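You operate a simulated robot arm through the tools that you are given. There is no shell and no other tool. Be economical: measure what you need, move in short steps, check, and stop when the job is done.

Carry out the task below with a simulated two-armed robot. There is one attempt and no reset: what you move stays moved.

## Task
Put the carton labelled "salad kits" from the top of the tray bench on the top of the carton bench and the carton labelled "oat bars" on the lower shelf of the crate bench. Take the large steel weight and leave it on top of the black tub on the top of the tray bench. Pick up the teal brush with one hand, pass it to the other hand and put it on the dolly deck. Put the teal carton on the deck of the steel cart. Open the fourth crate from the bottom of the front rack, put the brown carton that says "soup pouches" from the top of the carton bench in the inside from the bottom of the fourth crate of the front rack and shut the crate again. The order is free. Set down upright: carton, large steel weight, teal carton, brown carton.

Only the result counts: the job must be done as asked and must still hold three seconds after the hand-in. Knocking over, shifting, dropping, spilling or breaking anything else fails it.

## Robot
Two 6-joint arms with two-finger parallel grippers on one trunk, on a base that drives. Base frame: it is fixed to the floor where the robot stands at the start and does not move with it; the origin is under the middle of the robot, x ahead of it, y to its left, z up; the surface under the hand at the start is at about z = 0.86. Lengths are in m, angles in rad, forces in N, time in s.
The left shoulder is at the start at [-0.077, 0.177, 0.832], the right one opposite. With the tool pointing down near the work surface each hand reaches from about 0.1 to 0.72 m from the robot's upright axis, wherever it stands, measured 20 degrees to its own side. Places, roughly: black tub [0.5, 0.5, 1]; brown carton [0.5, 2.75, 1]; cream carton, green carton, small brown carton [0.5, 0, 1]; deck of the steel cart [-0.4, 6, 0.8]; dolly deck [1.2, 1.9, 0.3]; fourth crate of the front rack [3.4, 0, 0.9]; inside of the fourth crate of the front rack [3.3, 0, 0.8]; large steel weight [1.5, 1.25, 1]; lower shelf of the crate bench [1.2, 0.8, 0.3]; teal brush (15x5x10 cm) [0.7, 2.3, 0.9]; teal carton [0.5, 2.75, 1]; top of the carton bench [0.6, 2.6, 0.9]. Payload 1.57 kg a hand.
The TCP of each hand is the grasp point between the finger pads, 0.03 m short of the fingertips. In the tool frame z runs along the fingers and y along their closing line. Largest opening 0.08 m; finger width 0.017, thickness 0.012; the body of the gripper, 0.04 by 0.082 m, starts 0.08 m behind the TCP.
Orientation is that of the tool frame in the base frame, as a unit quaternion [w, x, y, z]. With the fingers straight down and closing along the base's y, the tool's x points along the base's -x, its y along +y and its z along -z.

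## Interface
- The arms move only by the tool move_arm. It takes "left_moves", "right_moves" or both (then of equal length, played together; a hand with none holds still); each is a list of rows, each an object of numbers (a shift or turn left out is 0, a gripper value left out holds the last): "wx", "wy", "wz": the turn, a rotation vector about the tool's x, y, z in rad; "dx", "dy", "dz": the shift along the tool's x, y, z in m; "grip": the finger opening in m, from 0 to 0.08. In form: [{"wx": .., "wy": .., "wz": .., "dx": .., "dy": .., "dz": .., "grip": ..}, ...]. A call has 1 to 8 rows; each row shifts and turns the commanded pose from where the row before left it, along the tool's axes as they then stand. A row lasts 0.2 s, in which the tool goes at most 0.05 m and 0.15 rad; a call with a longer step from one row to the next is refused whole, and so is a gripper value outside its range. A pose out of reach is approached as far as the arm can. The call stops where the force on the tool passes 40 N (or 10 N more than at its start, if that is more) or the arm is blocked; 0.2 s more then pass. Each finger travels about 0.072 m/s and halts on what it meets, pressing with about 33 N; the grip force reading is that of the motor and also rises with nothing between the fingers. The clock runs only during rows and for 0.2 s after the last one: add rows that do not move to give the fingers time. The reply holds the time, the measured pose of the TCP, the force on the tool along the base axes, the opening and the grip force, in the units named above and with some noise, with the torque about the TCP (base axes, N m) and any sound that the robot's microphone picked up.
- Cameras (640 x 400 px; columns grow to the right, rows downward): "scene" is now at [0.0311, 0.0215, 1.5508]; the picture's right is [0.27, -0.96, 0.00], its down [-0.75, -0.21, -0.62] and it looks along [0.60, 0.17, -0.78] (base axes); focal length 274 px, centre (320, 200). "left" rides on the left gripper at [0.072, 0.007, -0.122] in its tool frame; the picture's right is [-0.09, 1.00, 0.00], its down [-0.84, -0.08, -0.54] and it looks along [-0.54, -0.05, 0.84] (tool axes); focal length 238 px, centre (320, 200). "right" rides on the right gripper at [0.072, -0.007, -0.122] in its tool frame; the picture's right is [0.09, 1.00, 0.00], its down [-0.84, 0.08, -0.54] and it looks along [-0.54, 0.05, 0.84] (tool axes); focal length 238 px, centre (320, 200). There is no depth. A picture from a camera that has moved, and an enlarged one, comes with that camera's place and axes in the base frame and with its lens.
- grab_frame(camera): a new picture of that camera. No time passes.
- slide_trunk(by): slides the trunk up (or, below 0, down) by that many m; the arms and the scene camera ride with it, the base frame stays. It gives what a move gives, with no picture.
- roll_base(legs): drives the robot by 1 to 6 legs, each [ahead, left, turn to the left] in m, m and rad, along the robot's own axes; the way and the turn of a leg run together, so that a leg with both is an arc; at most 1.5 m and 3.142 rad a leg. The arms and the cameras ride along, it lands a little off, and it stops where it bumps. It gives what a move gives.
- pan_tilt(pan, tilt): turns the head with the scene camera to pan (to the left, within 2.496 rad either way) and tilt (down, from -0.506 to 1.204), counted from straight ahead of the robot. It gives what a move gives.
- enlarge(camera, box): a new picture of the part [left, top, right, bottom] of that camera's present view, enlarged. No time passes.
- job_done(): hands the job in; it is judged then, once.

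Work in short steps. Places have to be worked out from the pictures, the camera data and where the tool is seen: move nearer, look again, correct. Check each grasp and each placing, and mend what went wrong. You have 217 turns and 220 pictures in all, those below and enlarged ones among them. Open the grippers and draw the arms clear of the work before you hand the job in, unless the task says otherwise; then end with one line.

The tools are called after "Request:" as a command line: name --argument value ..., lists and objects as JSON in quotes. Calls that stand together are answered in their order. move_arm: Moves the arms, as the interface text tells. Its arguments: {"type":"object","properties":{"left_moves":{"type":"array","items":{"type":"object","properties":{"wx":{"type":"number"},"wy":{"type":"number"},"wz":{"type":"number"},"dx":{"type":"number"},"dy":{"type":"number"},"dz":{"type":"number"},"grip":{"type":"number"}}}},"right_moves":{"type":"array","items":{"type":"object","properties":{"wx":{"type":"number"},"wy":{"type":"number"},"wz":{"type":"number"},"dx":{"type":"number"},"dy":{"type":"number"},"dz":{"type":"number"},"grip":{"type":"number"}}}}},"required":[]} The other tools are called the same way: slide_trunk (by) slides the trunk up or down; roll_base (legs) drives the base; pan_tilt (pan, tilt) turns the head that bears the scene camera; grab_frame (camera) takes a picture; enlarge (camera, box) takes an enlarged picture of a part of a camera's view; job_done () hands the job in.

At the start:

```text
t: 0.0
left_position: [0.3798, 0.3356, 1.1962]
left_tcp_rot: [-0.001, 0.0, 1.0, 0.0]
left_contact_force: [0.5, 0.5, -0.5]
left_wrist_torque: [0.0, -0.02, -0.03]
left_finger_gap: 0.0802
left_finger_force: 0.0
right_position: [0.4068, -0.0759, 1.1405]
right_tcp_rot: [0.0, 0.0, 1.0, 0.0]
right_contact_force: [0.2, -0.1, -0.8]
right_wrist_torque: [-0.02, 0.01, 0.01]
right_finger_gap: 0.0801
right_finger_force: 0.0
trunk travel left (down, up): [-0.275, 0.053]
robot x, y, heading: [-0.0003, -0.0023, -0.002]
head pan, tilt: [0.272, 0.899]
```

scene: 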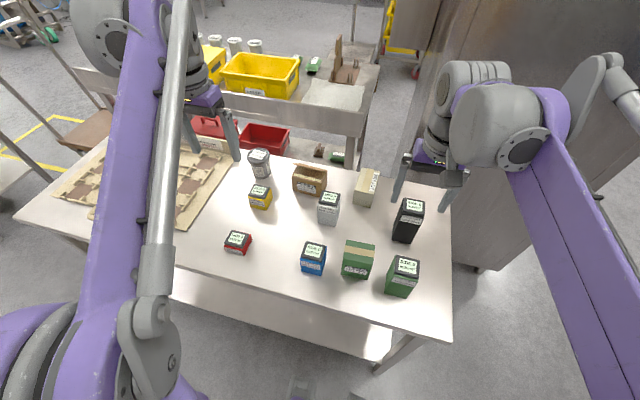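
right: 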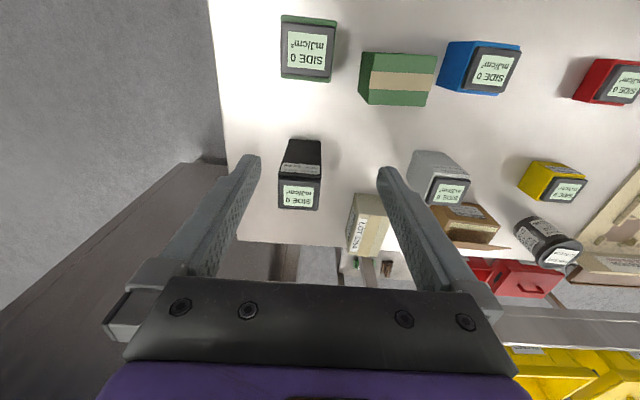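
left: 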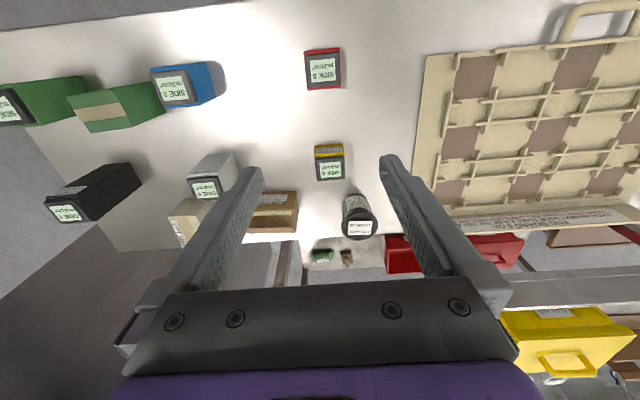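

I see the tray bench with three cartons (cream, green, small brown) among meters. I enlarge to read the labels.

Request:
enlarge --camera "scene" --box '[220, 140, 440, 300]'

Request:
enlarge --camera "scene" --box '[180, 20, 400, 180]'

Request:
enlarge --camera "right" --box '[260, 0, 600, 280]'

```text
2.50 times, centred on (330, 220) of scene
camera zoom: at [0.0311, 0.0215, 1.5508], right [0.27, -0.96, 0.0], down [-0.75, -0.21, -0.62], along [0.6, 0.17, -0.78], focal length 686 px, centre (295, 150)
```

zoom: 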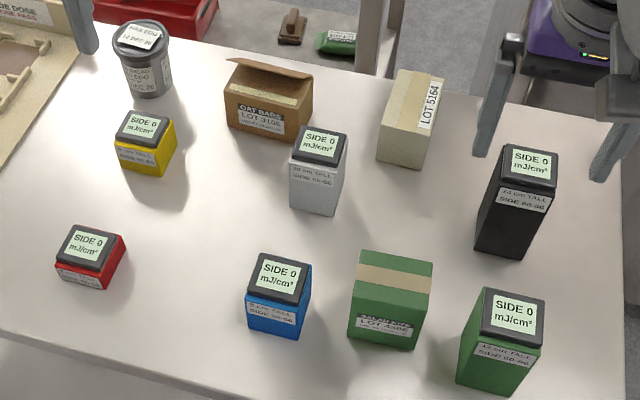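

```text
2.50 times, centred on (290, 100) of scene
camera zoom: at [0.0311, 0.0215, 1.5508], right [0.27, -0.96, 0.0], down [-0.75, -0.21, -0.62], along [0.6, 0.17, -0.78], focal length 686 px, centre (395, 450)
```

zoom: 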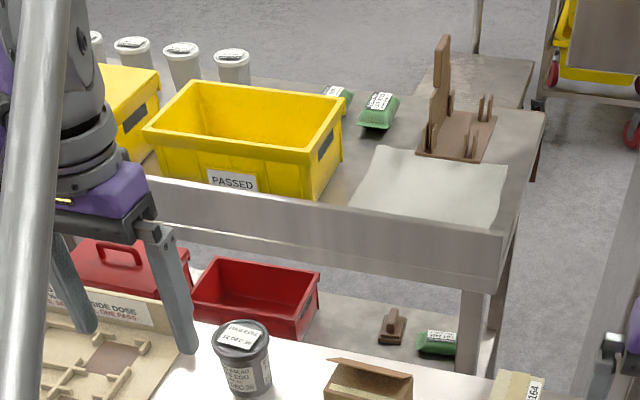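

```text
1.43 times, centred on (430, 140) of right
camera zoom: at [0.3354, -0.0838, 1.2631], right [-0.09, 1.0, 0.0], down [0.84, 0.08, 0.54], along [0.54, 0.05, -0.84], focal length 340 px, centre (163, 286)
```

zoom: 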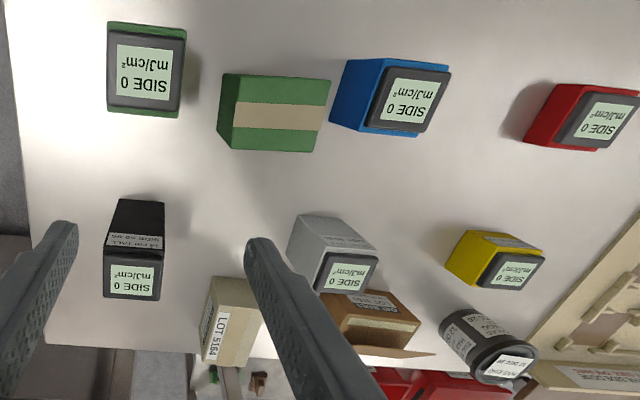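

Oat bars is the small open brown carton. I zoom on the green and cream carton labels.

Request:
enlarge --camera "scene" --box '[335, 235, 385, 285]'

Request:
enlarge --camera "scene" --box '[345, 160, 395, 210]'

Request:
pan_tilt --pan 1.3 --tilt 0.5

Request:
grab_frame --camera "scene"

Request:
pan_tilt --pan -0.5 --tilt 0.4

Request:
grab_frame --camera "scene"

Request:
pan_tilt --pan 0.5 --tilt 0.4

Request:
grab_frame --camera "scene"

```text
8.00 times, centred on (360, 260) of scene
camera zoom: at [0.0311, 0.0215, 1.5508], right [0.27, -0.96, 0.0], down [-0.75, -0.21, -0.62], along [0.6, 0.17, -0.78], focal length 2196 px, centre (0, -280)
```

zoom: 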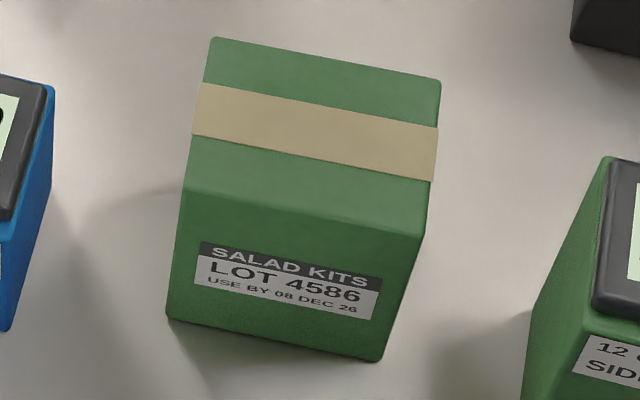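

```text
8.00 times, centred on (370, 185) of scene
camera zoom: at [0.0311, 0.0215, 1.5508], right [0.27, -0.96, 0.0], down [-0.75, -0.21, -0.62], along [0.6, 0.17, -0.78], focal length 2196 px, centre (-80, 320)
```

zoom: 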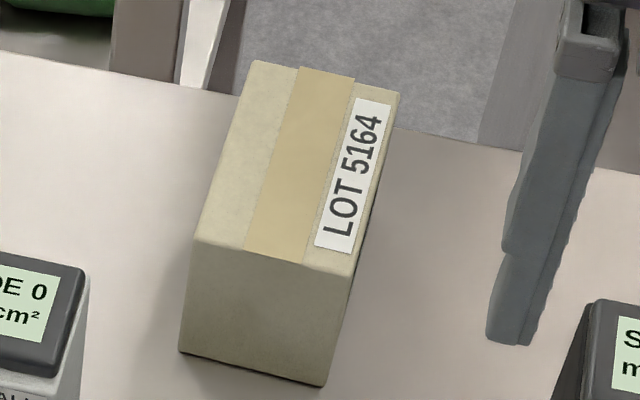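

```text
t: 1.3
left_position: [0.3807, 0.3352, 1.1963]
left_tcp_rot: [0.0, 0.0, 1.0, 0.0]
left_contact_force: [0.0, 0.7, 0.4]
left_wrist_torque: [-0.02, -0.02, 0.01]
left_finger_gap: 0.0802
left_finger_force: 0.0
right_position: [0.4066, -0.0775, 1.1395]
right_tcp_rot: [0.0, -0.001, 1.0, 0.0]
right_contact_force: [0.1, -0.3, -0.1]
right_wrist_torque: [0.04, -0.02, -0.02]
right_finger_gap: 0.0798
right_finger_force: 0.0
trunk travel left (down, up): [-0.275, 0.053]
robot x, y, heading: [0.0039, 0.0002, 0.003]
head pan, tilt: [1.3, 0.499]
```

```text
211 pictures are left
camera scene: at [-0.0173, 0.0889, 1.5846], right [0.96, -0.27, 0.0], down [-0.13, -0.46, -0.88], along [0.24, 0.85, -0.48], focal length 274 px, centre (320, 200)
```

scene: 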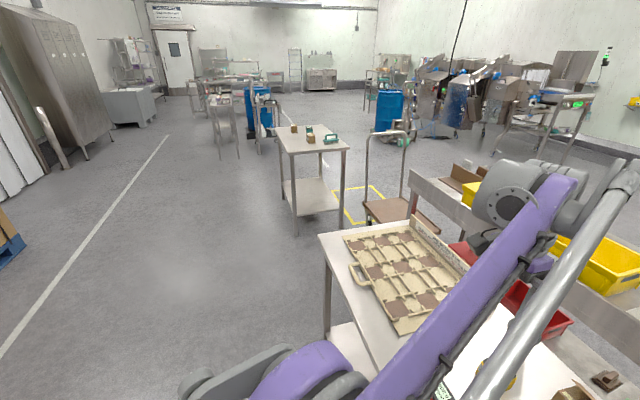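

```text
t: 3.1
left_position: [0.379, 0.3345, 1.1948]
left_tcp_rot: [0.0, 0.0, 1.0, 0.001]
left_contact_force: [0.1, 0.1, 0.5]
left_wrist_torque: [-0.02, 0.01, -0.01]
left_finger_gap: 0.0801
left_finger_force: 0.1
right_position: [0.407, -0.0775, 1.1391]
right_tcp_rot: [0.0, 0.001, 1.0, 0.0]
right_contact_force: [-0.1, 0.7, 0.7]
right_wrist_torque: [0.02, -0.03, -0.01]
right_finger_gap: 0.08
right_finger_force: 0.0
trunk travel left (down, up): [-0.275, 0.053]
robot x, y, heading: [-0.003, 0.0013, 0.001]
head pan, tilt: [-0.499, 0.4]
```

```text
210 pictures are left
camera scene: at [0.0397, -0.0431, 1.5938], right [-0.48, -0.88, 0.0], down [-0.34, 0.19, -0.92], along [0.81, -0.44, -0.39], focal length 274 px, centre (320, 200)
```

scene: 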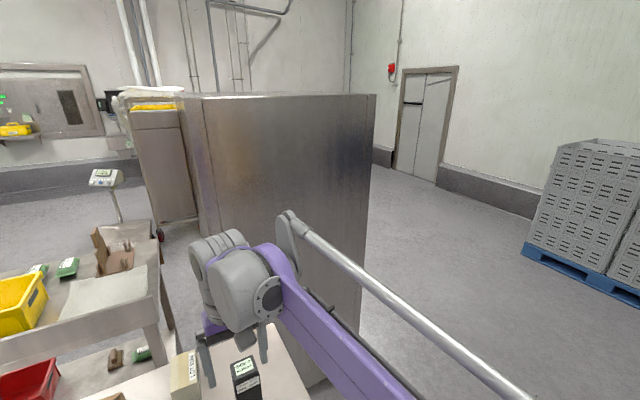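

```text
t: 4.4
left_position: [0.3806, 0.3349, 1.1967]
left_tcp_rot: [0.0, 0.0, 1.0, 0.001]
left_contact_force: [0.0, 0.9, -0.8]
left_wrist_torque: [0.01, 0.03, 0.0]
left_finger_gap: 0.0798
left_finger_force: 0.1
right_position: [0.4062, -0.0772, 1.1394]
right_tcp_rot: [0.001, 0.0, 1.0, 0.0]
right_contact_force: [0.4, 0.0, -0.2]
right_wrist_torque: [0.01, 0.01, -0.03]
right_finger_gap: 0.0801
right_finger_force: 0.1
trunk travel left (down, up): [-0.275, 0.053]
robot x, y, heading: [0.001, -0.0018, 0.002]
head pan, tilt: [0.499, 0.4]
```

```text
209 pictures are left
camera scene: at [0.0397, 0.0455, 1.5938], right [0.48, -0.88, 0.0], down [-0.34, -0.19, -0.92], along [0.81, 0.44, -0.39], focal length 274 px, centre (320, 200)
```

scene: 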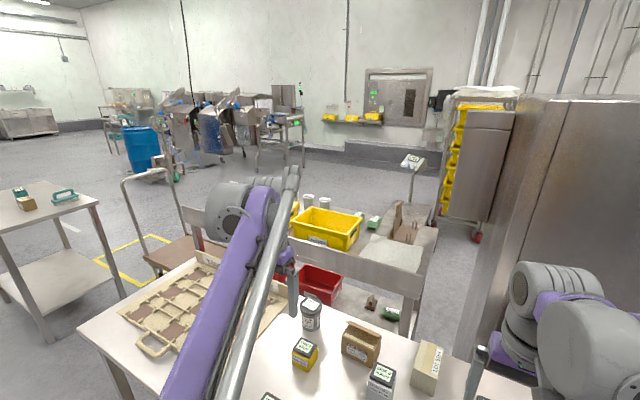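

Salad kits is the green carton (about 5×7×9.5 cm at x≈.36, y≈.014). I move the left hand near the oat bars carton and the right hand over the green one to look.

Request:
move_arm --left_moves '[{"dx": -0.032, "dy": -0.03, "dz": 0.01}, {"dx": -0.032, "dy": -0.03, "dz": 0.01}, {"dx": -0.032, "dy": -0.03, "dz": 0.01}, {"dx": -0.032, "dy": -0.03, "dz": 0.01}]' --right_moves '[{"dx": 0.02, "dy": 0.023}, {"dx": 0.02, "dy": 0.023}, {"dx": 0.02, "dy": 0.023}, {"dx": 0.02, "dy": 0.023}]'

Request:
grab_frame --camera "left"

Request:
grab_frame --camera "right"

```text
t: 5.4
left_position: [0.5103, 0.2161, 1.1542]
left_tcp_rot: [-0.001, 0.0, 1.0, -0.001]
left_contact_force: [0.4, 0.5, 0.2]
left_wrist_torque: [0.02, 0.0, 0.01]
left_finger_gap: 0.0799
left_finger_force: 0.1
right_position: [0.3257, 0.0136, 1.1406]
right_tcp_rot: [0.0, 0.0, 1.0, -0.001]
right_contact_force: [-0.3, -0.3, -0.9]
right_wrist_torque: [-0.02, -0.01, 0.02]
right_finger_gap: 0.0799
right_finger_force: 0.0
trunk travel left (down, up): [-0.275, 0.053]
robot x, y, heading: [0.0027, 0.0027, 0.001]
head pan, tilt: [0.499, 0.4]
```

```text
208 pictures are left
camera left: at [0.4393, 0.2224, 1.2761], right [0.09, 1.0, 0.0], down [0.84, -0.08, 0.54], along [0.54, -0.05, -0.84], focal length 238 px, centre (320, 200)
```

left: 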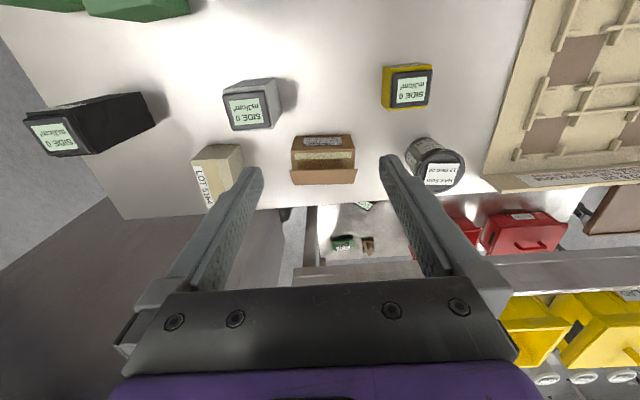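

```text
207 pictures are left
camera right: at [0.2549, 0.0062, 1.2636], right [-0.09, 1.0, 0.0], down [0.84, 0.08, 0.54], along [0.54, 0.05, -0.84], focal length 238 px, centre (320, 200)
```

right: 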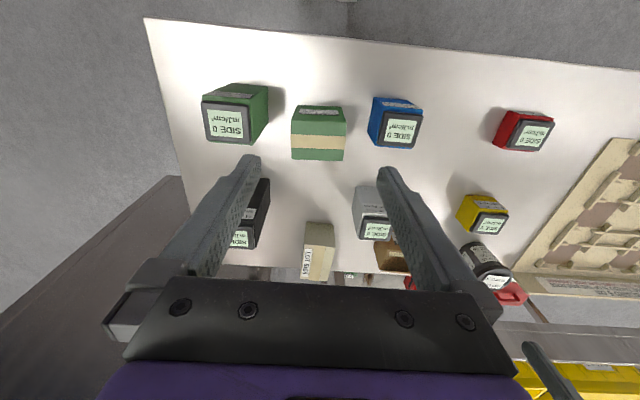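

Request:
enlarge --camera "left" --box '[270, 110, 380, 200]'

Request:
enlarge --camera "right" --box '[280, 90, 360, 170]'

```text
4.44 times, centred on (325, 155) of left
camera zoom: at [0.4393, 0.2224, 1.2761], right [0.09, 1.0, 0.0], down [0.84, -0.08, 0.54], along [0.54, -0.05, -0.84], focal length 1059 px, centre (298, 400)
```

zoom: 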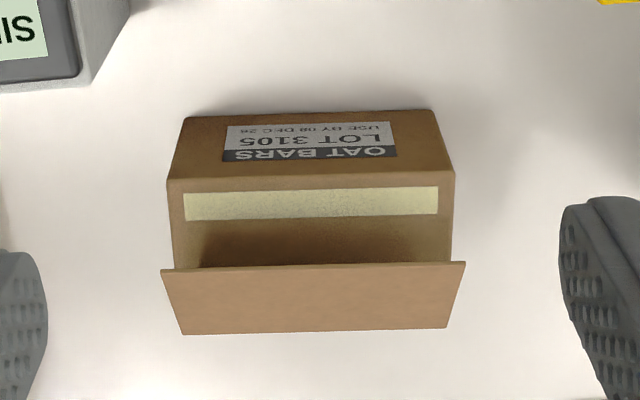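

```text
5.00 times, centred on (320, 130) of right
camera zoom: at [0.2549, 0.0062, 1.2636], right [-0.09, 1.0, 0.0], down [0.84, 0.08, 0.54], along [0.54, 0.05, -0.84], focal length 1192 px, centre (320, 550)
```

zoom: 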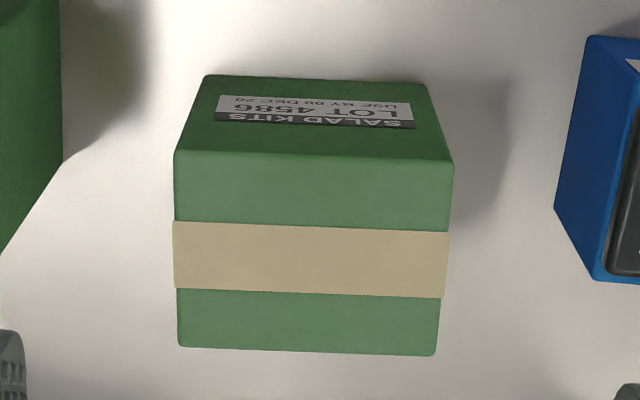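

Both labels are confirmed. Oat bars spans about x .572–.63, y .164–.263; salad kits is centred at (.359, .014). I move over them and turn both grippers 90° so they close along x.

Request:
move_arm --left_moves '[{"dx": -0.045}, {"dx": -0.045}, {"wz": 0.148}, {"wz": 0.148}, {"wz": 0.148}, {"wz": 0.148}, {"wz": 0.148}, {"wz": 0.148}]' --right_moves '[{"dx": -0.017}, {"dx": -0.0165}, {"wz": -0.1486}, {"wz": -0.1486}, {"wz": -0.1486}, {"wz": -0.1486}, {"wz": -0.1486}, {"wz": -0.1486}]'

Request:
move_arm --left_moves '[{"wz": 0.148}, {"wz": 0.148}, {"wz": 0.148}, {"wz": 0.148}, {"wz": 0.148}, {"dz": 0.04}, {"dz": 0.04}, {}]' --right_moves '[{"wz": -0.1486}, {"wz": -0.1486}, {"wz": -0.1486}, {"wz": -0.1486}, {"wz": -0.1486}, {"dz": 0.04}, {"dz": 0.04}, {}]'

Request:
grab_frame --camera "left"

Request:
grab_frame --camera "right"

```text
t: 7.2
left_position: [0.5731, 0.216, 1.147]
left_tcp_rot: [0.0, 0.43, 0.903, 0.0]
left_contact_force: [0.3, -0.6, 0.4]
left_wrist_torque: [-0.01, -0.01, -0.02]
left_finger_gap: 0.08
left_finger_force: 0.1
left hand out of reach, approached as far as the arm can: row 2
right_position: [0.3603, 0.0133, 1.14]
right_tcp_rot: [0.0, -0.432, 0.902, 0.0]
right_contact_force: [0.2, -1.5, 0.1]
right_wrist_torque: [-0.01, 0.02, 0.03]
right_finger_gap: 0.0801
right_finger_force: 0.0
trunk travel left (down, up): [-0.275, 0.053]
robot x, y, heading: [-0.0009, -0.0002, 0.003]
head pan, tilt: [0.499, 0.4]
```

```text
t: 9.0
left_position: [0.5716, 0.2151, 1.0634]
left_tcp_rot: [0.0, 0.727, 0.687, 0.0]
left_contact_force: [0.4, 0.1, 0.2]
left_wrist_torque: [0.01, 0.02, -0.02]
left_finger_gap: 0.0802
left_finger_force: 0.0
right_position: [0.3612, 0.0152, 1.057]
right_tcp_rot: [0.0, 0.729, -0.685, 0.001]
right_contact_force: [-0.1, -0.1, -0.4]
right_wrist_torque: [-0.01, -0.03, 0.04]
right_finger_gap: 0.0799
right_finger_force: 0.1
trunk travel left (down, up): [-0.275, 0.053]
robot x, y, heading: [0.0005, 0.0048, 0.004]
head pan, tilt: [0.499, 0.4]
```

```text
204 pictures are left
camera left: at [0.5837, 0.2853, 1.185], right [0.99, -0.15, 0.0], down [-0.13, -0.83, 0.54], along [-0.08, -0.54, -0.84], focal length 238 px, centre (320, 200)
```

left: 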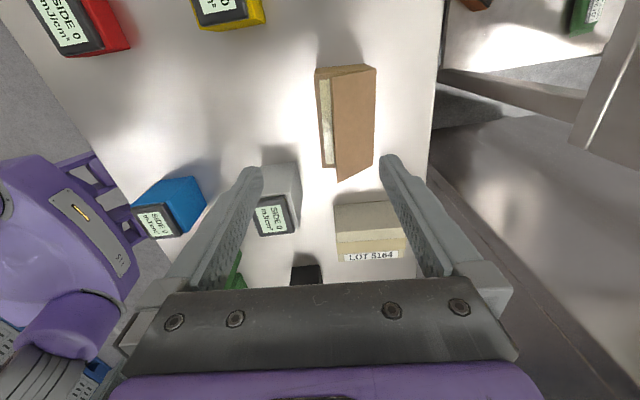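

```text
203 pictures are left
camera right: at [0.3727, -0.0556, 1.181], right [-0.99, -0.15, 0.0], down [-0.13, 0.83, 0.54], along [-0.08, 0.54, -0.84], focal length 238 px, centre (320, 200)
```

right: 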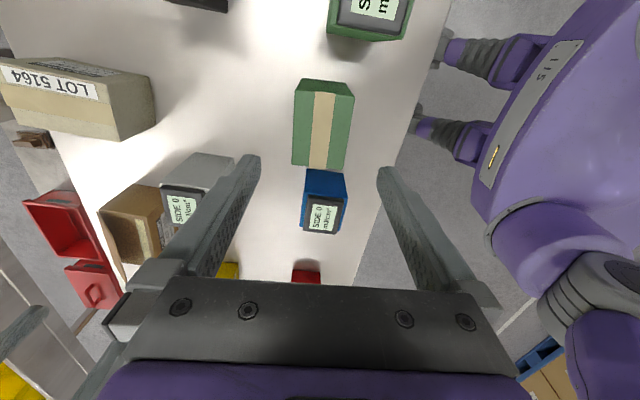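

The left hand was stopped by reach about 2.8 cm short in x. I shift it +x now that it is lower, and lower the right hand onto the green carton.

Request:
move_arm --left_moves '[{"dy": 0.028}, {"dz": 0.03}, {}, {}]' --right_moves '[{"dz": 0.04}, {"dz": 0.04}, {"dz": 0.04}, {"dz": 0.027}]'

Request:
grab_frame --camera "left"

Request:
grab_frame --camera "right"

```text
t: 10.0
left_position: [0.6037, 0.2116, 1.0339]
left_tcp_rot: [0.0, 0.727, 0.687, 0.0]
left_contact_force: [-0.1, -0.2, 0.1]
left_wrist_torque: [0.0, 0.0, -0.01]
left_finger_gap: 0.0799
left_finger_force: 0.0
right_position: [0.3579, 0.0136, 0.9119]
right_tcp_rot: [0.0, 0.729, -0.684, -0.001]
right_contact_force: [-0.4, 0.1, -0.1]
right_wrist_torque: [0.02, -0.01, 0.01]
right_finger_gap: 0.0798
right_finger_force: 0.0
trunk travel left (down, up): [-0.275, 0.053]
robot x, y, heading: [0.005, 0.0011, 0.007]
head pan, tilt: [0.499, 0.4]
```

```text
202 pictures are left
camera left: at [0.6144, 0.2831, 1.1552], right [0.99, -0.15, 0.0], down [-0.12, -0.83, 0.54], along [-0.08, -0.54, -0.84], focal length 238 px, centre (320, 200)
```

left: 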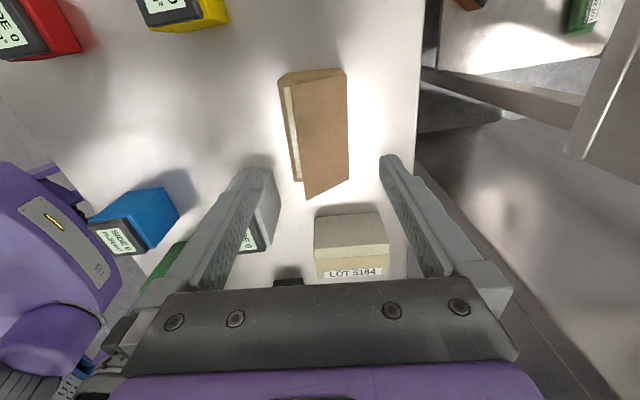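

```text
201 pictures are left
camera right: at [0.3707, -0.0579, 1.0357], right [-0.99, -0.15, 0.0], down [-0.13, 0.83, 0.54], along [-0.08, 0.54, -0.84], focal length 238 px, centre (320, 200)
```

right: 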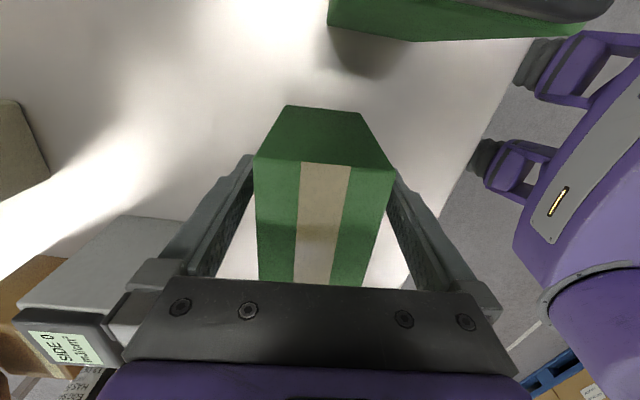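

Both are aligned. I close the right gripper and lower the left one over the oat bars carton.

Request:
move_arm --left_moves '[{"dz": 0.034}, {"dz": 0.034}, {"dz": 0.034}, {"dz": 0.032}, {"grip": 0.03}, {"grip": 0.03}, {"grip": 0.03}, {"grip": 0.03}]' --right_moves '[{"grip": 0.03}, {"grip": 0.03}, {"grip": 0.03}, {"grip": 0.03}, {"dz": -0.02}, {"dz": -0.04}, {"dz": -0.04}, {"dz": -0.04}]'

Request:
grab_frame --camera "left"

Request:
grab_frame --camera "right"

```text
t: 11.8
left_position: [0.6025, 0.2116, 0.9046]
left_tcp_rot: [0.0, 0.727, 0.686, 0.0]
left_contact_force: [0.2, -0.5, -0.2]
left_wrist_torque: [-0.01, 0.03, 0.01]
left_finger_gap: 0.0598
left_finger_force: 32.5
right_position: [0.3595, 0.0143, 1.0554]
right_tcp_rot: [0.0, 0.729, -0.684, 0.0]
right_contact_force: [-0.3, -0.1, -2.0]
right_wrist_torque: [0.01, 0.0, -0.03]
right_finger_gap: 0.0537
right_finger_force: 32.9
trunk travel left (down, up): [-0.275, 0.053]
robot x, y, heading: [0.0026, 0.0001, 0.0]
head pan, tilt: [0.499, 0.4]
```

```text
200 pictures are left
camera left: at [0.6137, 0.2818, 1.0258], right [0.99, -0.15, 0.0], down [-0.12, -0.83, 0.54], along [-0.08, -0.54, -0.84], focal length 238 px, centre (320, 200)
```

left: 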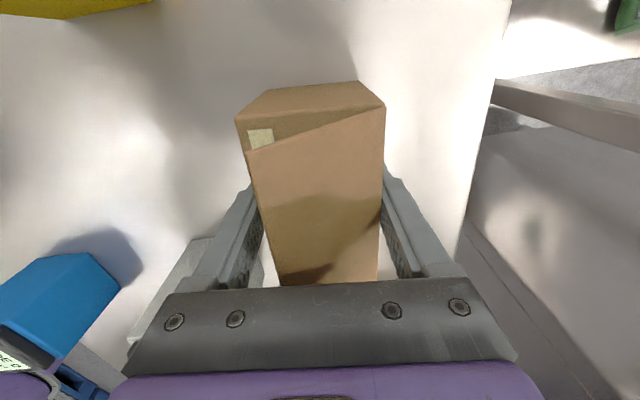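

```text
199 pictures are left
camera right: at [0.3718, -0.0573, 1.1786], right [-0.99, -0.15, 0.0], down [-0.13, 0.83, 0.54], along [-0.08, 0.54, -0.84], focal length 238 px, centre (320, 200)
```

right: 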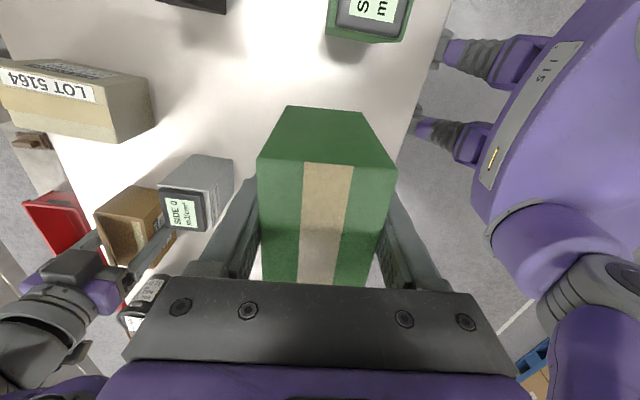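

Both cartons are held (gaps .060 and .054). I lift the left one and draw it back.

Request:
move_arm --left_moves '[{"dz": -0.03}, {"dz": -0.04}, {"dz": -0.04}, {"dz": -0.03}, {"dy": -0.045}, {"dy": -0.045}, {"dy": -0.045}, {"dy": -0.045}]' --right_moves '[{}, {}, {}, {}, {}, {}, {}, {}]'

Request:
pan_tilt --pan 1.3 --tilt 0.7

Request:
grab_frame --camera "scene"

```text
t: 13.6
left_position: [0.4197, 0.2244, 1.0387]
left_tcp_rot: [0.001, 0.728, 0.686, 0.0]
left_contact_force: [0.3, 0.6, -2.3]
left_wrist_torque: [0.04, -0.04, 0.05]
left_finger_gap: 0.0597
left_finger_force: 33.1
right_position: [0.3578, 0.0138, 1.0549]
right_tcp_rot: [-0.001, 0.729, -0.684, 0.001]
right_contact_force: [-0.7, 0.2, -2.1]
right_wrist_torque: [0.01, -0.02, 0.0]
right_finger_gap: 0.0538
right_finger_force: 32.6
trunk travel left (down, up): [-0.275, 0.053]
robot x, y, heading: [-0.001, -0.0002, -0.003]
head pan, tilt: [0.499, 0.4]
```

```text
t: 14.7
left_position: [0.4228, 0.224, 1.0384]
left_tcp_rot: [0.0, 0.727, 0.687, 0.0]
left_contact_force: [0.2, 0.1, -2.6]
left_wrist_torque: [-0.01, 0.02, -0.02]
left_finger_gap: 0.0598
left_finger_force: 32.7
right_position: [0.3602, 0.0141, 1.0548]
right_tcp_rot: [0.0, 0.729, -0.684, 0.001]
right_contact_force: [0.3, -0.1, -2.6]
right_wrist_torque: [0.0, 0.0, -0.03]
right_finger_gap: 0.0538
right_finger_force: 33.2
trunk travel left (down, up): [-0.275, 0.053]
robot x, y, heading: [0.0015, -0.0023, 0.004]
head pan, tilt: [1.3, 0.7]
```

```text
198 pictures are left
camera scene: at [-0.0185, 0.0831, 1.5669], right [0.96, -0.27, 0.0], down [-0.17, -0.62, -0.77], along [0.2, 0.74, -0.64], focal length 274 px, centre (320, 200)
```

scene: 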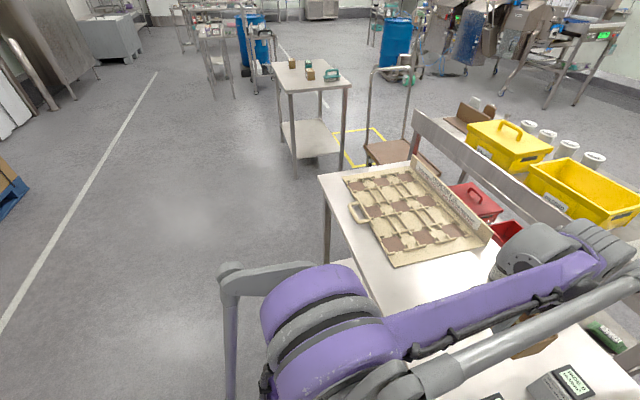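

The way along the left is clear. I back up 0.3 m and drive left to face the carton bench.

Request:
roll_base --legs '[[-0.3, 0, 0], [0, 1.25, 0], [0, 1.25, 0]]'

Request:
pan_tilt --pan 0.0 --tilt 0.6

Request:
grab_frame --camera "scene"

```text
t: 37.7
left_position: [0.0819, 2.6752, 1.0374]
left_tcp_rot: [0.001, 0.709, 0.705, -0.001]
left_contact_force: [-0.2, 0.0, -2.1]
left_wrist_torque: [0.0, 0.02, -0.02]
left_finger_gap: 0.0599
left_finger_force: 32.7
right_position: [0.0305, 2.4592, 1.0546]
right_tcp_rot: [-0.001, 0.746, -0.666, 0.0]
right_contact_force: [0.6, -0.4, -2.3]
right_wrist_torque: [0.0, 0.02, 0.0]
right_finger_gap: 0.0537
right_finger_force: 33.4
trunk travel left (down, up): [-0.275, 0.053]
robot x, y, heading: [-0.3314, 2.4276, 0.047]
head pan, tilt: [1.3, 0.7]
```

```text
t: 39.2
left_position: [0.0815, 2.6753, 1.0379]
left_tcp_rot: [0.0, 0.709, 0.705, 0.0]
left_contact_force: [-0.4, -0.2, -2.2]
left_wrist_torque: [0.03, 0.01, -0.02]
left_finger_gap: 0.0598
left_finger_force: 33.4
right_position: [0.0305, 2.4611, 1.0545]
right_tcp_rot: [0.0, 0.746, -0.666, 0.0]
right_contact_force: [-0.1, -0.5, -3.3]
right_wrist_torque: [0.01, -0.02, 0.01]
right_finger_gap: 0.054
right_finger_force: 33.1
trunk travel left (down, up): [-0.275, 0.053]
robot x, y, heading: [-0.3269, 2.4285, 0.053]
head pan, tilt: [0.0, 0.6]
```

```text
197 pictures are left
camera scene: at [-0.2809, 2.432, 1.5755], right [0.05, -1.0, 0.0], down [-0.56, -0.03, -0.82], along [0.82, 0.04, -0.57], focal length 274 px, centre (320, 200)
```

scene: 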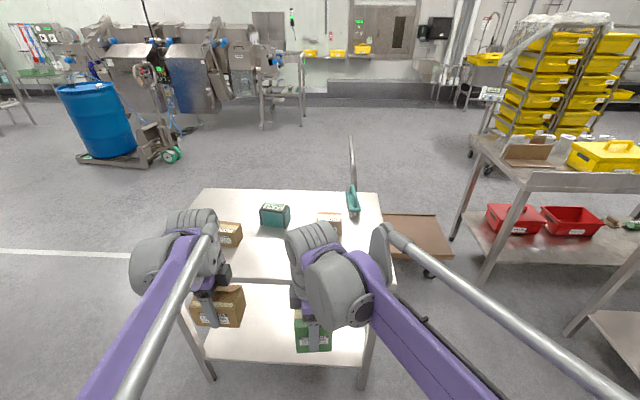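

The carton bench is in view. I zoom in to read labels and find free space.

Request:
enlarge --camera "scene" --box '[180, 170, 420, 320]'

Request:
enlarge --camera "scene" --box '[440, 0, 640, 180]'

```text
2.67 times, centred on (300, 245) of scene
camera zoom: at [-0.2809, 2.432, 1.5755], right [0.05, -1.0, 0.0], down [-0.56, -0.03, -0.82], along [0.82, 0.04, -0.57], focal length 732 px, centre (373, 80)
```

zoom: 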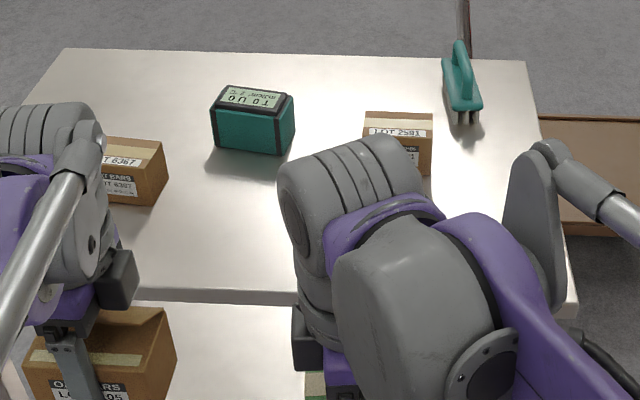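

```text
2.22 times, centred on (540, 90) of scene
camera zoom: at [-0.2809, 2.432, 1.5755], right [0.05, -1.0, 0.0], down [-0.56, -0.03, -0.82], along [0.82, 0.04, -0.57], focal length 610 px, centre (-169, 444)
```

zoom: 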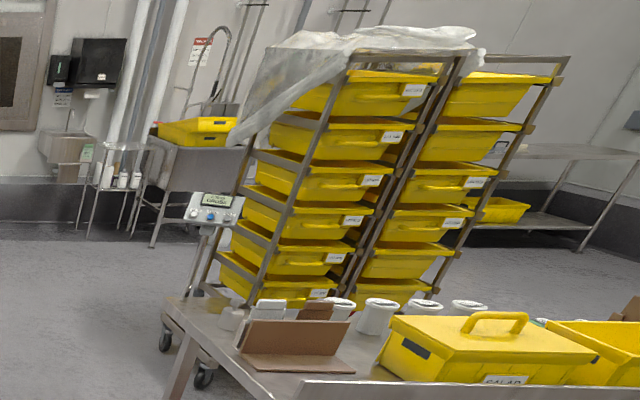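

Salad kits can go in the free front-right area of the bench near (.38, 2.25). I raise the trunk for clearance and roll up to the bench.

Request:
slide_trunk --by 0.05

Request:
roll_base --legs '[[0, -0.14, -0.05], [0.3, 0, 0]]'

Request:
grab_frame --camera "right"

Request:
pan_tilt --pan 0.2 --tilt 0.95

Request:
grab_frame --camera "scene"

```text
t: 40.1
left_position: [0.0829, 2.6754, 1.0874]
left_tcp_rot: [-0.001, 0.71, 0.704, 0.001]
left_contact_force: [-0.8, -0.4, -1.7]
left_wrist_torque: [-0.03, -0.01, 0.0]
left_finger_gap: 0.0599
left_finger_force: 32.7
right_position: [0.0311, 2.4609, 1.1047]
right_tcp_rot: [-0.001, 0.746, -0.666, 0.0]
right_contact_force: [0.0, -0.8, -3.7]
right_wrist_torque: [0.01, 0.02, -0.02]
right_finger_gap: 0.0537
right_finger_force: 32.9
trunk travel left (down, up): [-0.325, 0.003]
robot x, y, heading: [-0.3284, 2.4272, 0.05]
head pan, tilt: [0.0, 0.6]
```

```text
t: 43.6
left_position: [0.3926, 2.5154, 1.0871]
left_tcp_rot: [0.0, 0.728, 0.686, -0.001]
left_contact_force: [-0.9, -0.5, -1.4]
left_wrist_torque: [0.03, -0.02, -0.01]
left_finger_gap: 0.0601
left_finger_force: 32.7
right_position: [0.3294, 2.3033, 1.1047]
right_tcp_rot: [0.0, 0.728, -0.685, 0.0]
right_contact_force: [-0.8, -0.1, -2.6]
right_wrist_torque: [0.01, 0.03, 0.03]
right_finger_gap: 0.0537
right_finger_force: 32.8
trunk travel left (down, up): [-0.325, 0.003]
robot x, y, heading: [-0.0329, 2.2949, 0.0]
head pan, tilt: [0.0, 0.6]
```

```text
194 pictures are left
camera right: at [0.3411, 2.2325, 1.2279], right [-0.99, -0.15, 0.0], down [-0.13, 0.83, 0.54], along [-0.08, 0.54, -0.84], focal length 238 px, centre (320, 200)
```

right: 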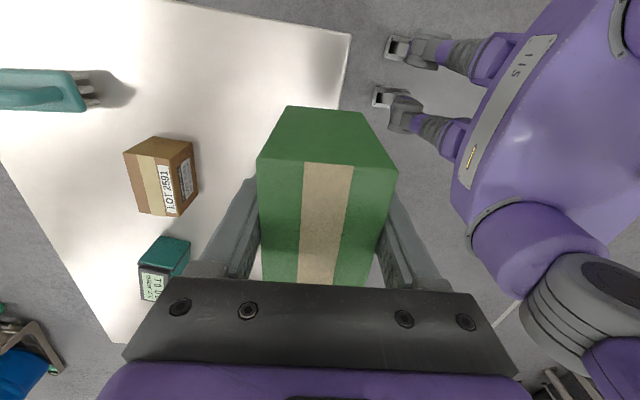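

```text
t: 44.4
left_position: [0.3932, 2.5143, 1.0871]
left_tcp_rot: [0.0, 0.728, 0.686, 0.0]
left_contact_force: [-0.3, 0.1, -1.7]
left_wrist_torque: [0.02, 0.02, 0.02]
left_finger_gap: 0.0597
left_finger_force: 32.6
right_position: [0.3299, 2.3043, 1.1056]
right_tcp_rot: [0.0, 0.729, -0.685, 0.0]
right_contact_force: [0.5, 0.3, -2.2]
right_wrist_torque: [0.0, 0.01, -0.02]
right_finger_gap: 0.0539
right_finger_force: 32.5
trunk travel left (down, up): [-0.325, 0.003]
robot x, y, heading: [-0.0304, 2.2903, -0.003]
head pan, tilt: [0.201, 0.949]
```

```text
193 pictures are left
camera scene: at [-0.0022, 2.3062, 1.6001], right [0.2, -0.98, 0.0], down [-0.8, -0.16, -0.58], along [0.57, 0.11, -0.81], focal length 274 px, centre (320, 200)
```

scene: 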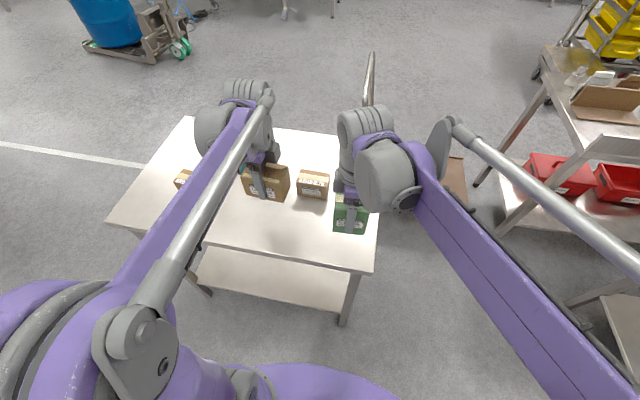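

I move the right hand forward over the free spot (.40, 2.31) and lower most of the way.

Request:
move_arm --right_moves '[{"dy": -0.035}, {"dy": -0.035}, {"dz": 0.04}, {"dz": 0.04}, {"dz": 0.04}, {"dz": 0.04}, {}]'

Request:
grab_frame --camera "right"

Request:
grab_frame --camera "left"

```text
t: 46.0
left_position: [0.3925, 2.5148, 1.0874]
left_tcp_rot: [0.0, 0.727, 0.686, 0.0]
left_contact_force: [-0.5, 1.1, -2.4]
left_wrist_torque: [0.01, -0.02, 0.0]
left_finger_gap: 0.0598
left_finger_force: 33.3
right_position: [0.3999, 2.3053, 0.9445]
right_tcp_rot: [0.0, 0.728, -0.685, 0.0]
right_contact_force: [0.4, 0.1, -2.1]
right_wrist_torque: [0.0, -0.02, 0.02]
right_finger_gap: 0.0537
right_finger_force: 33.2
trunk travel left (down, up): [-0.325, 0.003]
robot x, y, heading: [-0.0301, 2.2922, -0.004]
head pan, tilt: [0.201, 0.949]
```

```text
192 pictures are left
camera right: at [0.4115, 2.2347, 1.0679], right [-0.99, -0.15, 0.0], down [-0.13, 0.83, 0.54], along [-0.08, 0.54, -0.84], focal length 238 px, centre (320, 200)
```

right: 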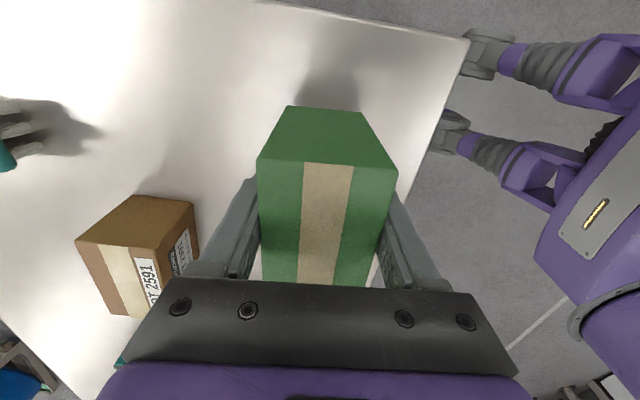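

```text
191 pictures are left
camera left: at [0.404, 2.586, 1.2096], right [0.99, -0.15, 0.0], down [-0.13, -0.83, 0.54], along [-0.08, -0.54, -0.84], focal length 238 px, centre (320, 200)
```

left: 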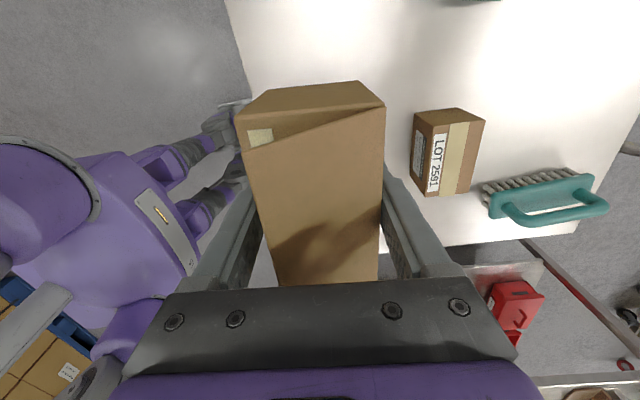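

Clear. I lower in small steps until contact.

Request:
move_arm --right_moves '[{"dz": 0.015}, {"dz": 0.01}, {"dz": 0.004}, {"dz": 0.004}, {}]'

```text
t: 47.2
left_position: [0.3914, 2.5135, 1.0884]
left_tcp_rot: [0.001, 0.728, 0.686, 0.0]
left_contact_force: [-0.5, -0.3, -1.5]
left_wrist_torque: [-0.02, 0.02, 0.02]
left_finger_gap: 0.0598
left_finger_force: 33.5
right_position: [0.3994, 2.3087, 0.9121]
right_tcp_rot: [-0.001, 0.728, -0.685, 0.001]
right_contact_force: [2.9, -3.4, 33.5]
right_wrist_torque: [0.08, 0.76, 0.06]
right_finger_gap: 0.0537
right_finger_force: 32.6
trunk travel left (down, up): [-0.325, 0.003]
robot x, y, heading: [-0.0301, 2.2924, -0.001]
head pan, tilt: [0.201, 0.949]
```

Contact at the same height as at the pick-up (33 N). I ease off slightly, open, and lift clear.

Request:
move_arm --right_moves '[{"dz": -0.001, "grip": 0.08}, {"grip": 0.08}, {"grip": 0.08}, {"dz": -0.03}, {"dz": -0.04}, {"dz": -0.04}, {"dz": -0.04}]'

Request:
grab_frame --camera "right"

```text
t: 48.8
left_position: [0.3938, 2.5157, 1.0891]
left_tcp_rot: [-0.001, 0.728, 0.686, 0.001]
left_contact_force: [0.3, 0.3, -1.9]
left_wrist_torque: [-0.01, 0.0, -0.01]
left_finger_gap: 0.0597
left_finger_force: 33.2
right_position: [0.3977, 2.308, 1.062]
right_tcp_rot: [0.001, 0.728, -0.686, 0.0]
right_contact_force: [-0.2, 0.7, 0.3]
right_wrist_torque: [0.02, -0.01, 0.01]
right_finger_gap: 0.0798
right_finger_force: 0.0
trunk travel left (down, up): [-0.325, 0.003]
robot x, y, heading: [-0.0304, 2.2908, -0.0]
head pan, tilt: [0.201, 0.949]
```

```text
190 pictures are left
camera right: at [0.4103, 2.2364, 1.1859], right [-0.99, -0.15, 0.0], down [-0.13, 0.83, 0.54], along [-0.08, 0.54, -0.84], focal length 238 px, centre (320, 200)
```

right: 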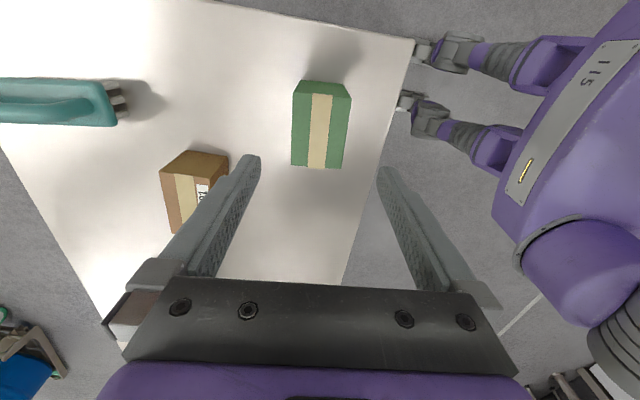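

Salad kits is placed upright. Now I shift left so the right hand can take the teal carton.

Request:
roll_base --legs '[[0, 0.5, 0]]'

Request:
grab_frame --camera "right"

Request:
grab_frame --camera "scene"

```text
t: 53.7
left_position: [0.3993, 3.0047, 1.0872]
left_tcp_rot: [0.001, 0.733, 0.681, 0.0]
left_contact_force: [-0.4, 0.2, -1.5]
left_wrist_torque: [-0.02, -0.01, -0.03]
left_finger_gap: 0.0595
left_finger_force: 32.9
right_position: [0.4041, 2.7974, 1.0631]
right_tcp_rot: [0.001, 0.724, -0.69, 0.0]
right_contact_force: [-0.3, -0.5, 0.4]
right_wrist_torque: [0.0, -0.01, -0.01]
right_finger_gap: 0.08
right_finger_force: 0.0
trunk travel left (down, up): [-0.325, 0.003]
robot x, y, heading: [-0.0247, 2.7885, -0.02]
head pan, tilt: [0.201, 0.949]
```

```text
189 pictures are left
camera right: at [0.4143, 2.7264, 1.1853], right [-0.99, -0.14, 0.0], down [-0.12, 0.83, 0.54], along [-0.07, 0.54, -0.84], focal length 238 px, centre (320, 200)
```

right: 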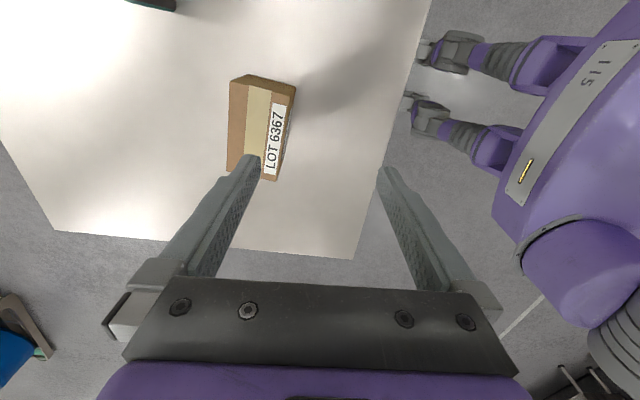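

```text
188 pictures are left
camera scene: at [0.0022, 2.8021, 1.6001], right [0.18, -0.98, 0.0], down [-0.8, -0.15, -0.58], along [0.57, 0.11, -0.81], focal length 274 px, centre (320, 200)
```

scene: 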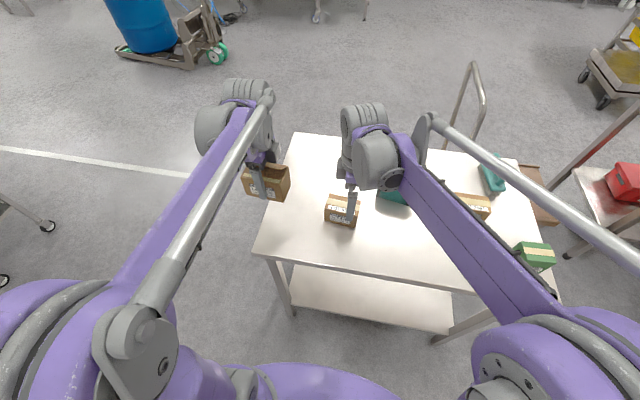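

I read the brown cartons' labels.

Request:
enlarge --camera "scene" --box '[320, 185, 400, 235]'

Request:
enlarge --camera "scene" --box '[430, 150, 560, 280]'

```text
8.00 times, centred on (360, 210) of scene
camera zoom: at [0.0022, 2.8021, 1.6001], right [0.18, -0.98, 0.0], down [-0.8, -0.15, -0.58], along [0.57, 0.11, -0.81], focal length 2196 px, centre (0, 120)
```

zoom: 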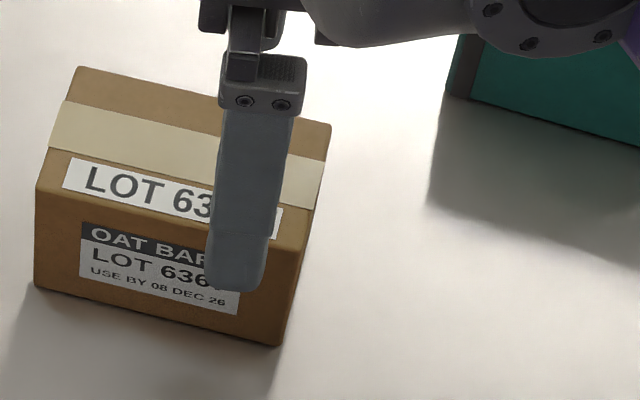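

```text
3.08 times, centred on (495, 215) of scene
camera zoom: at [0.0022, 2.8021, 1.6001], right [0.18, -0.98, 0.0], down [-0.8, -0.15, -0.58], along [0.57, 0.11, -0.81], focal length 844 px, centre (-218, 154)
```

zoom: 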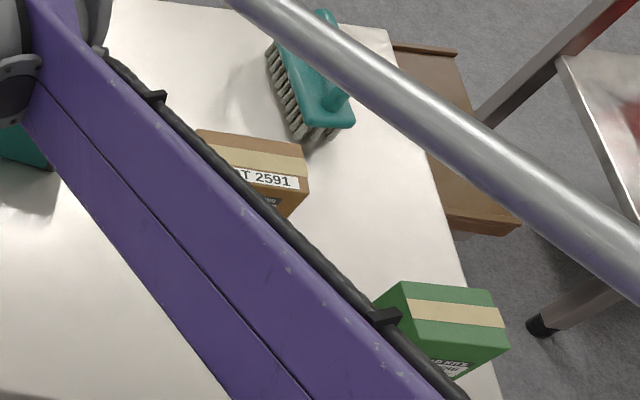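

The soup pouches carton must be LOT 2591 by the brush; the LOT 6367 here is another "oat bars" that stays. I move the right hand so its camera sees the teal carton.

Request:
move_arm --right_moves '[{"dx": 0.04}, {"dx": 0.04}, {"dx": 0.04}, {"dx": 0.04}, {"dx": 0.02, "dy": -0.03}, {"dy": -0.04}, {"dy": -0.03}]'

Request:
grab_frame --camera "right"

```text
t: 55.3
left_position: [0.4011, 3.0055, 1.0873]
left_tcp_rot: [-0.001, 0.732, 0.681, 0.0]
left_contact_force: [-0.7, 0.4, -2.2]
left_wrist_torque: [0.02, 0.03, -0.01]
left_finger_gap: 0.0598
left_finger_force: 32.8
right_position: [0.5132, 2.6216, 1.0592]
right_tcp_rot: [0.0, 0.723, -0.69, 0.001]
right_contact_force: [0.4, -0.4, 0.5]
right_wrist_torque: [0.02, 0.02, 0.02]
right_finger_gap: 0.0801
right_finger_force: 0.1
trunk travel left (down, up): [-0.325, 0.003]
robot x, y, heading: [-0.0252, 2.7884, -0.017]
head pan, tilt: [0.201, 0.949]
```

```text
185 pictures are left
camera right: at [0.5247, 2.5511, 1.1824], right [-0.99, -0.14, 0.0], down [-0.12, 0.83, 0.54], along [-0.08, 0.54, -0.84], focal length 238 px, centre (320, 200)
```

right: 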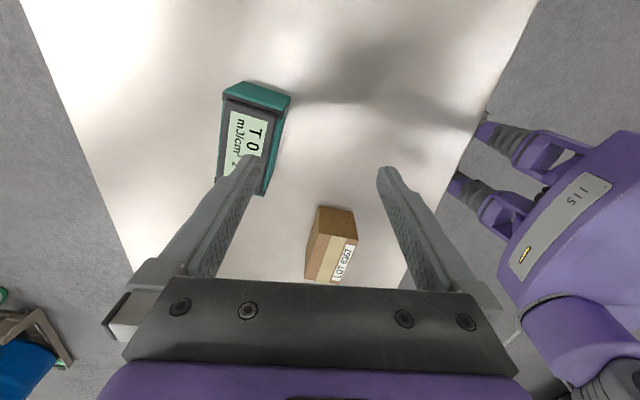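

Request:
enlarge --camera "right" --box '[190, 60, 320, 210]'

```text
2.67 times, centred on (255, 135) of right
camera zoom: at [0.5247, 2.5511, 1.1824], right [-0.99, -0.14, 0.0], down [-0.12, 0.83, 0.54], along [-0.08, 0.54, -0.84], focal length 636 px, centre (493, 373)
```

zoom: 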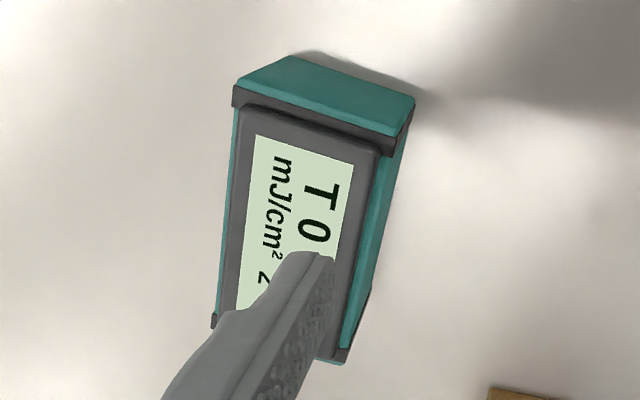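

The only teal box here is centred at about (.588, 2.653), 6×9.7×7.3 cm, turned about 0.17 rad clockwise. I align the right hand above it.

Request:
move_arm --right_moves '[{"dx": -0.0135, "dy": -0.038}, {"dx": -0.014, "dy": -0.0383}, {"wz": 0.109}, {"wz": 0.109}, {"dz": 0.03}, {}]'

Request:
grab_frame --camera "right"

```text
t: 56.7
left_position: [0.4007, 3.0059, 1.0873]
left_tcp_rot: [0.0, 0.733, 0.68, 0.0]
left_contact_force: [0.0, 0.5, -2.7]
left_wrist_torque: [-0.05, 0.02, 0.01]
left_finger_gap: 0.0597
left_finger_force: 33.2
right_position: [0.5869, 2.6522, 1.0317]
right_tcp_rot: [0.001, -0.645, 0.765, 0.0]
right_contact_force: [0.1, -0.7, -0.6]
right_wrist_torque: [0.06, 0.03, -0.02]
right_finger_gap: 0.0797
right_finger_force: 0.1
trunk travel left (down, up): [-0.325, 0.003]
robot x, y, heading: [-0.0261, 2.7829, -0.016]
head pan, tilt: [0.201, 0.949]
```

```text
183 pictures are left
camera right: at [0.5821, 2.5807, 1.1546], right [-1.0, 0.08, 0.0], down [0.07, 0.84, 0.54], along [0.04, 0.54, -0.84], focal length 238 px, centre (320, 200)
```

right: 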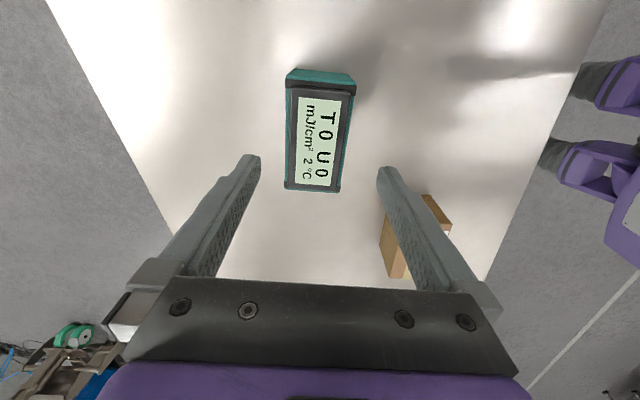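

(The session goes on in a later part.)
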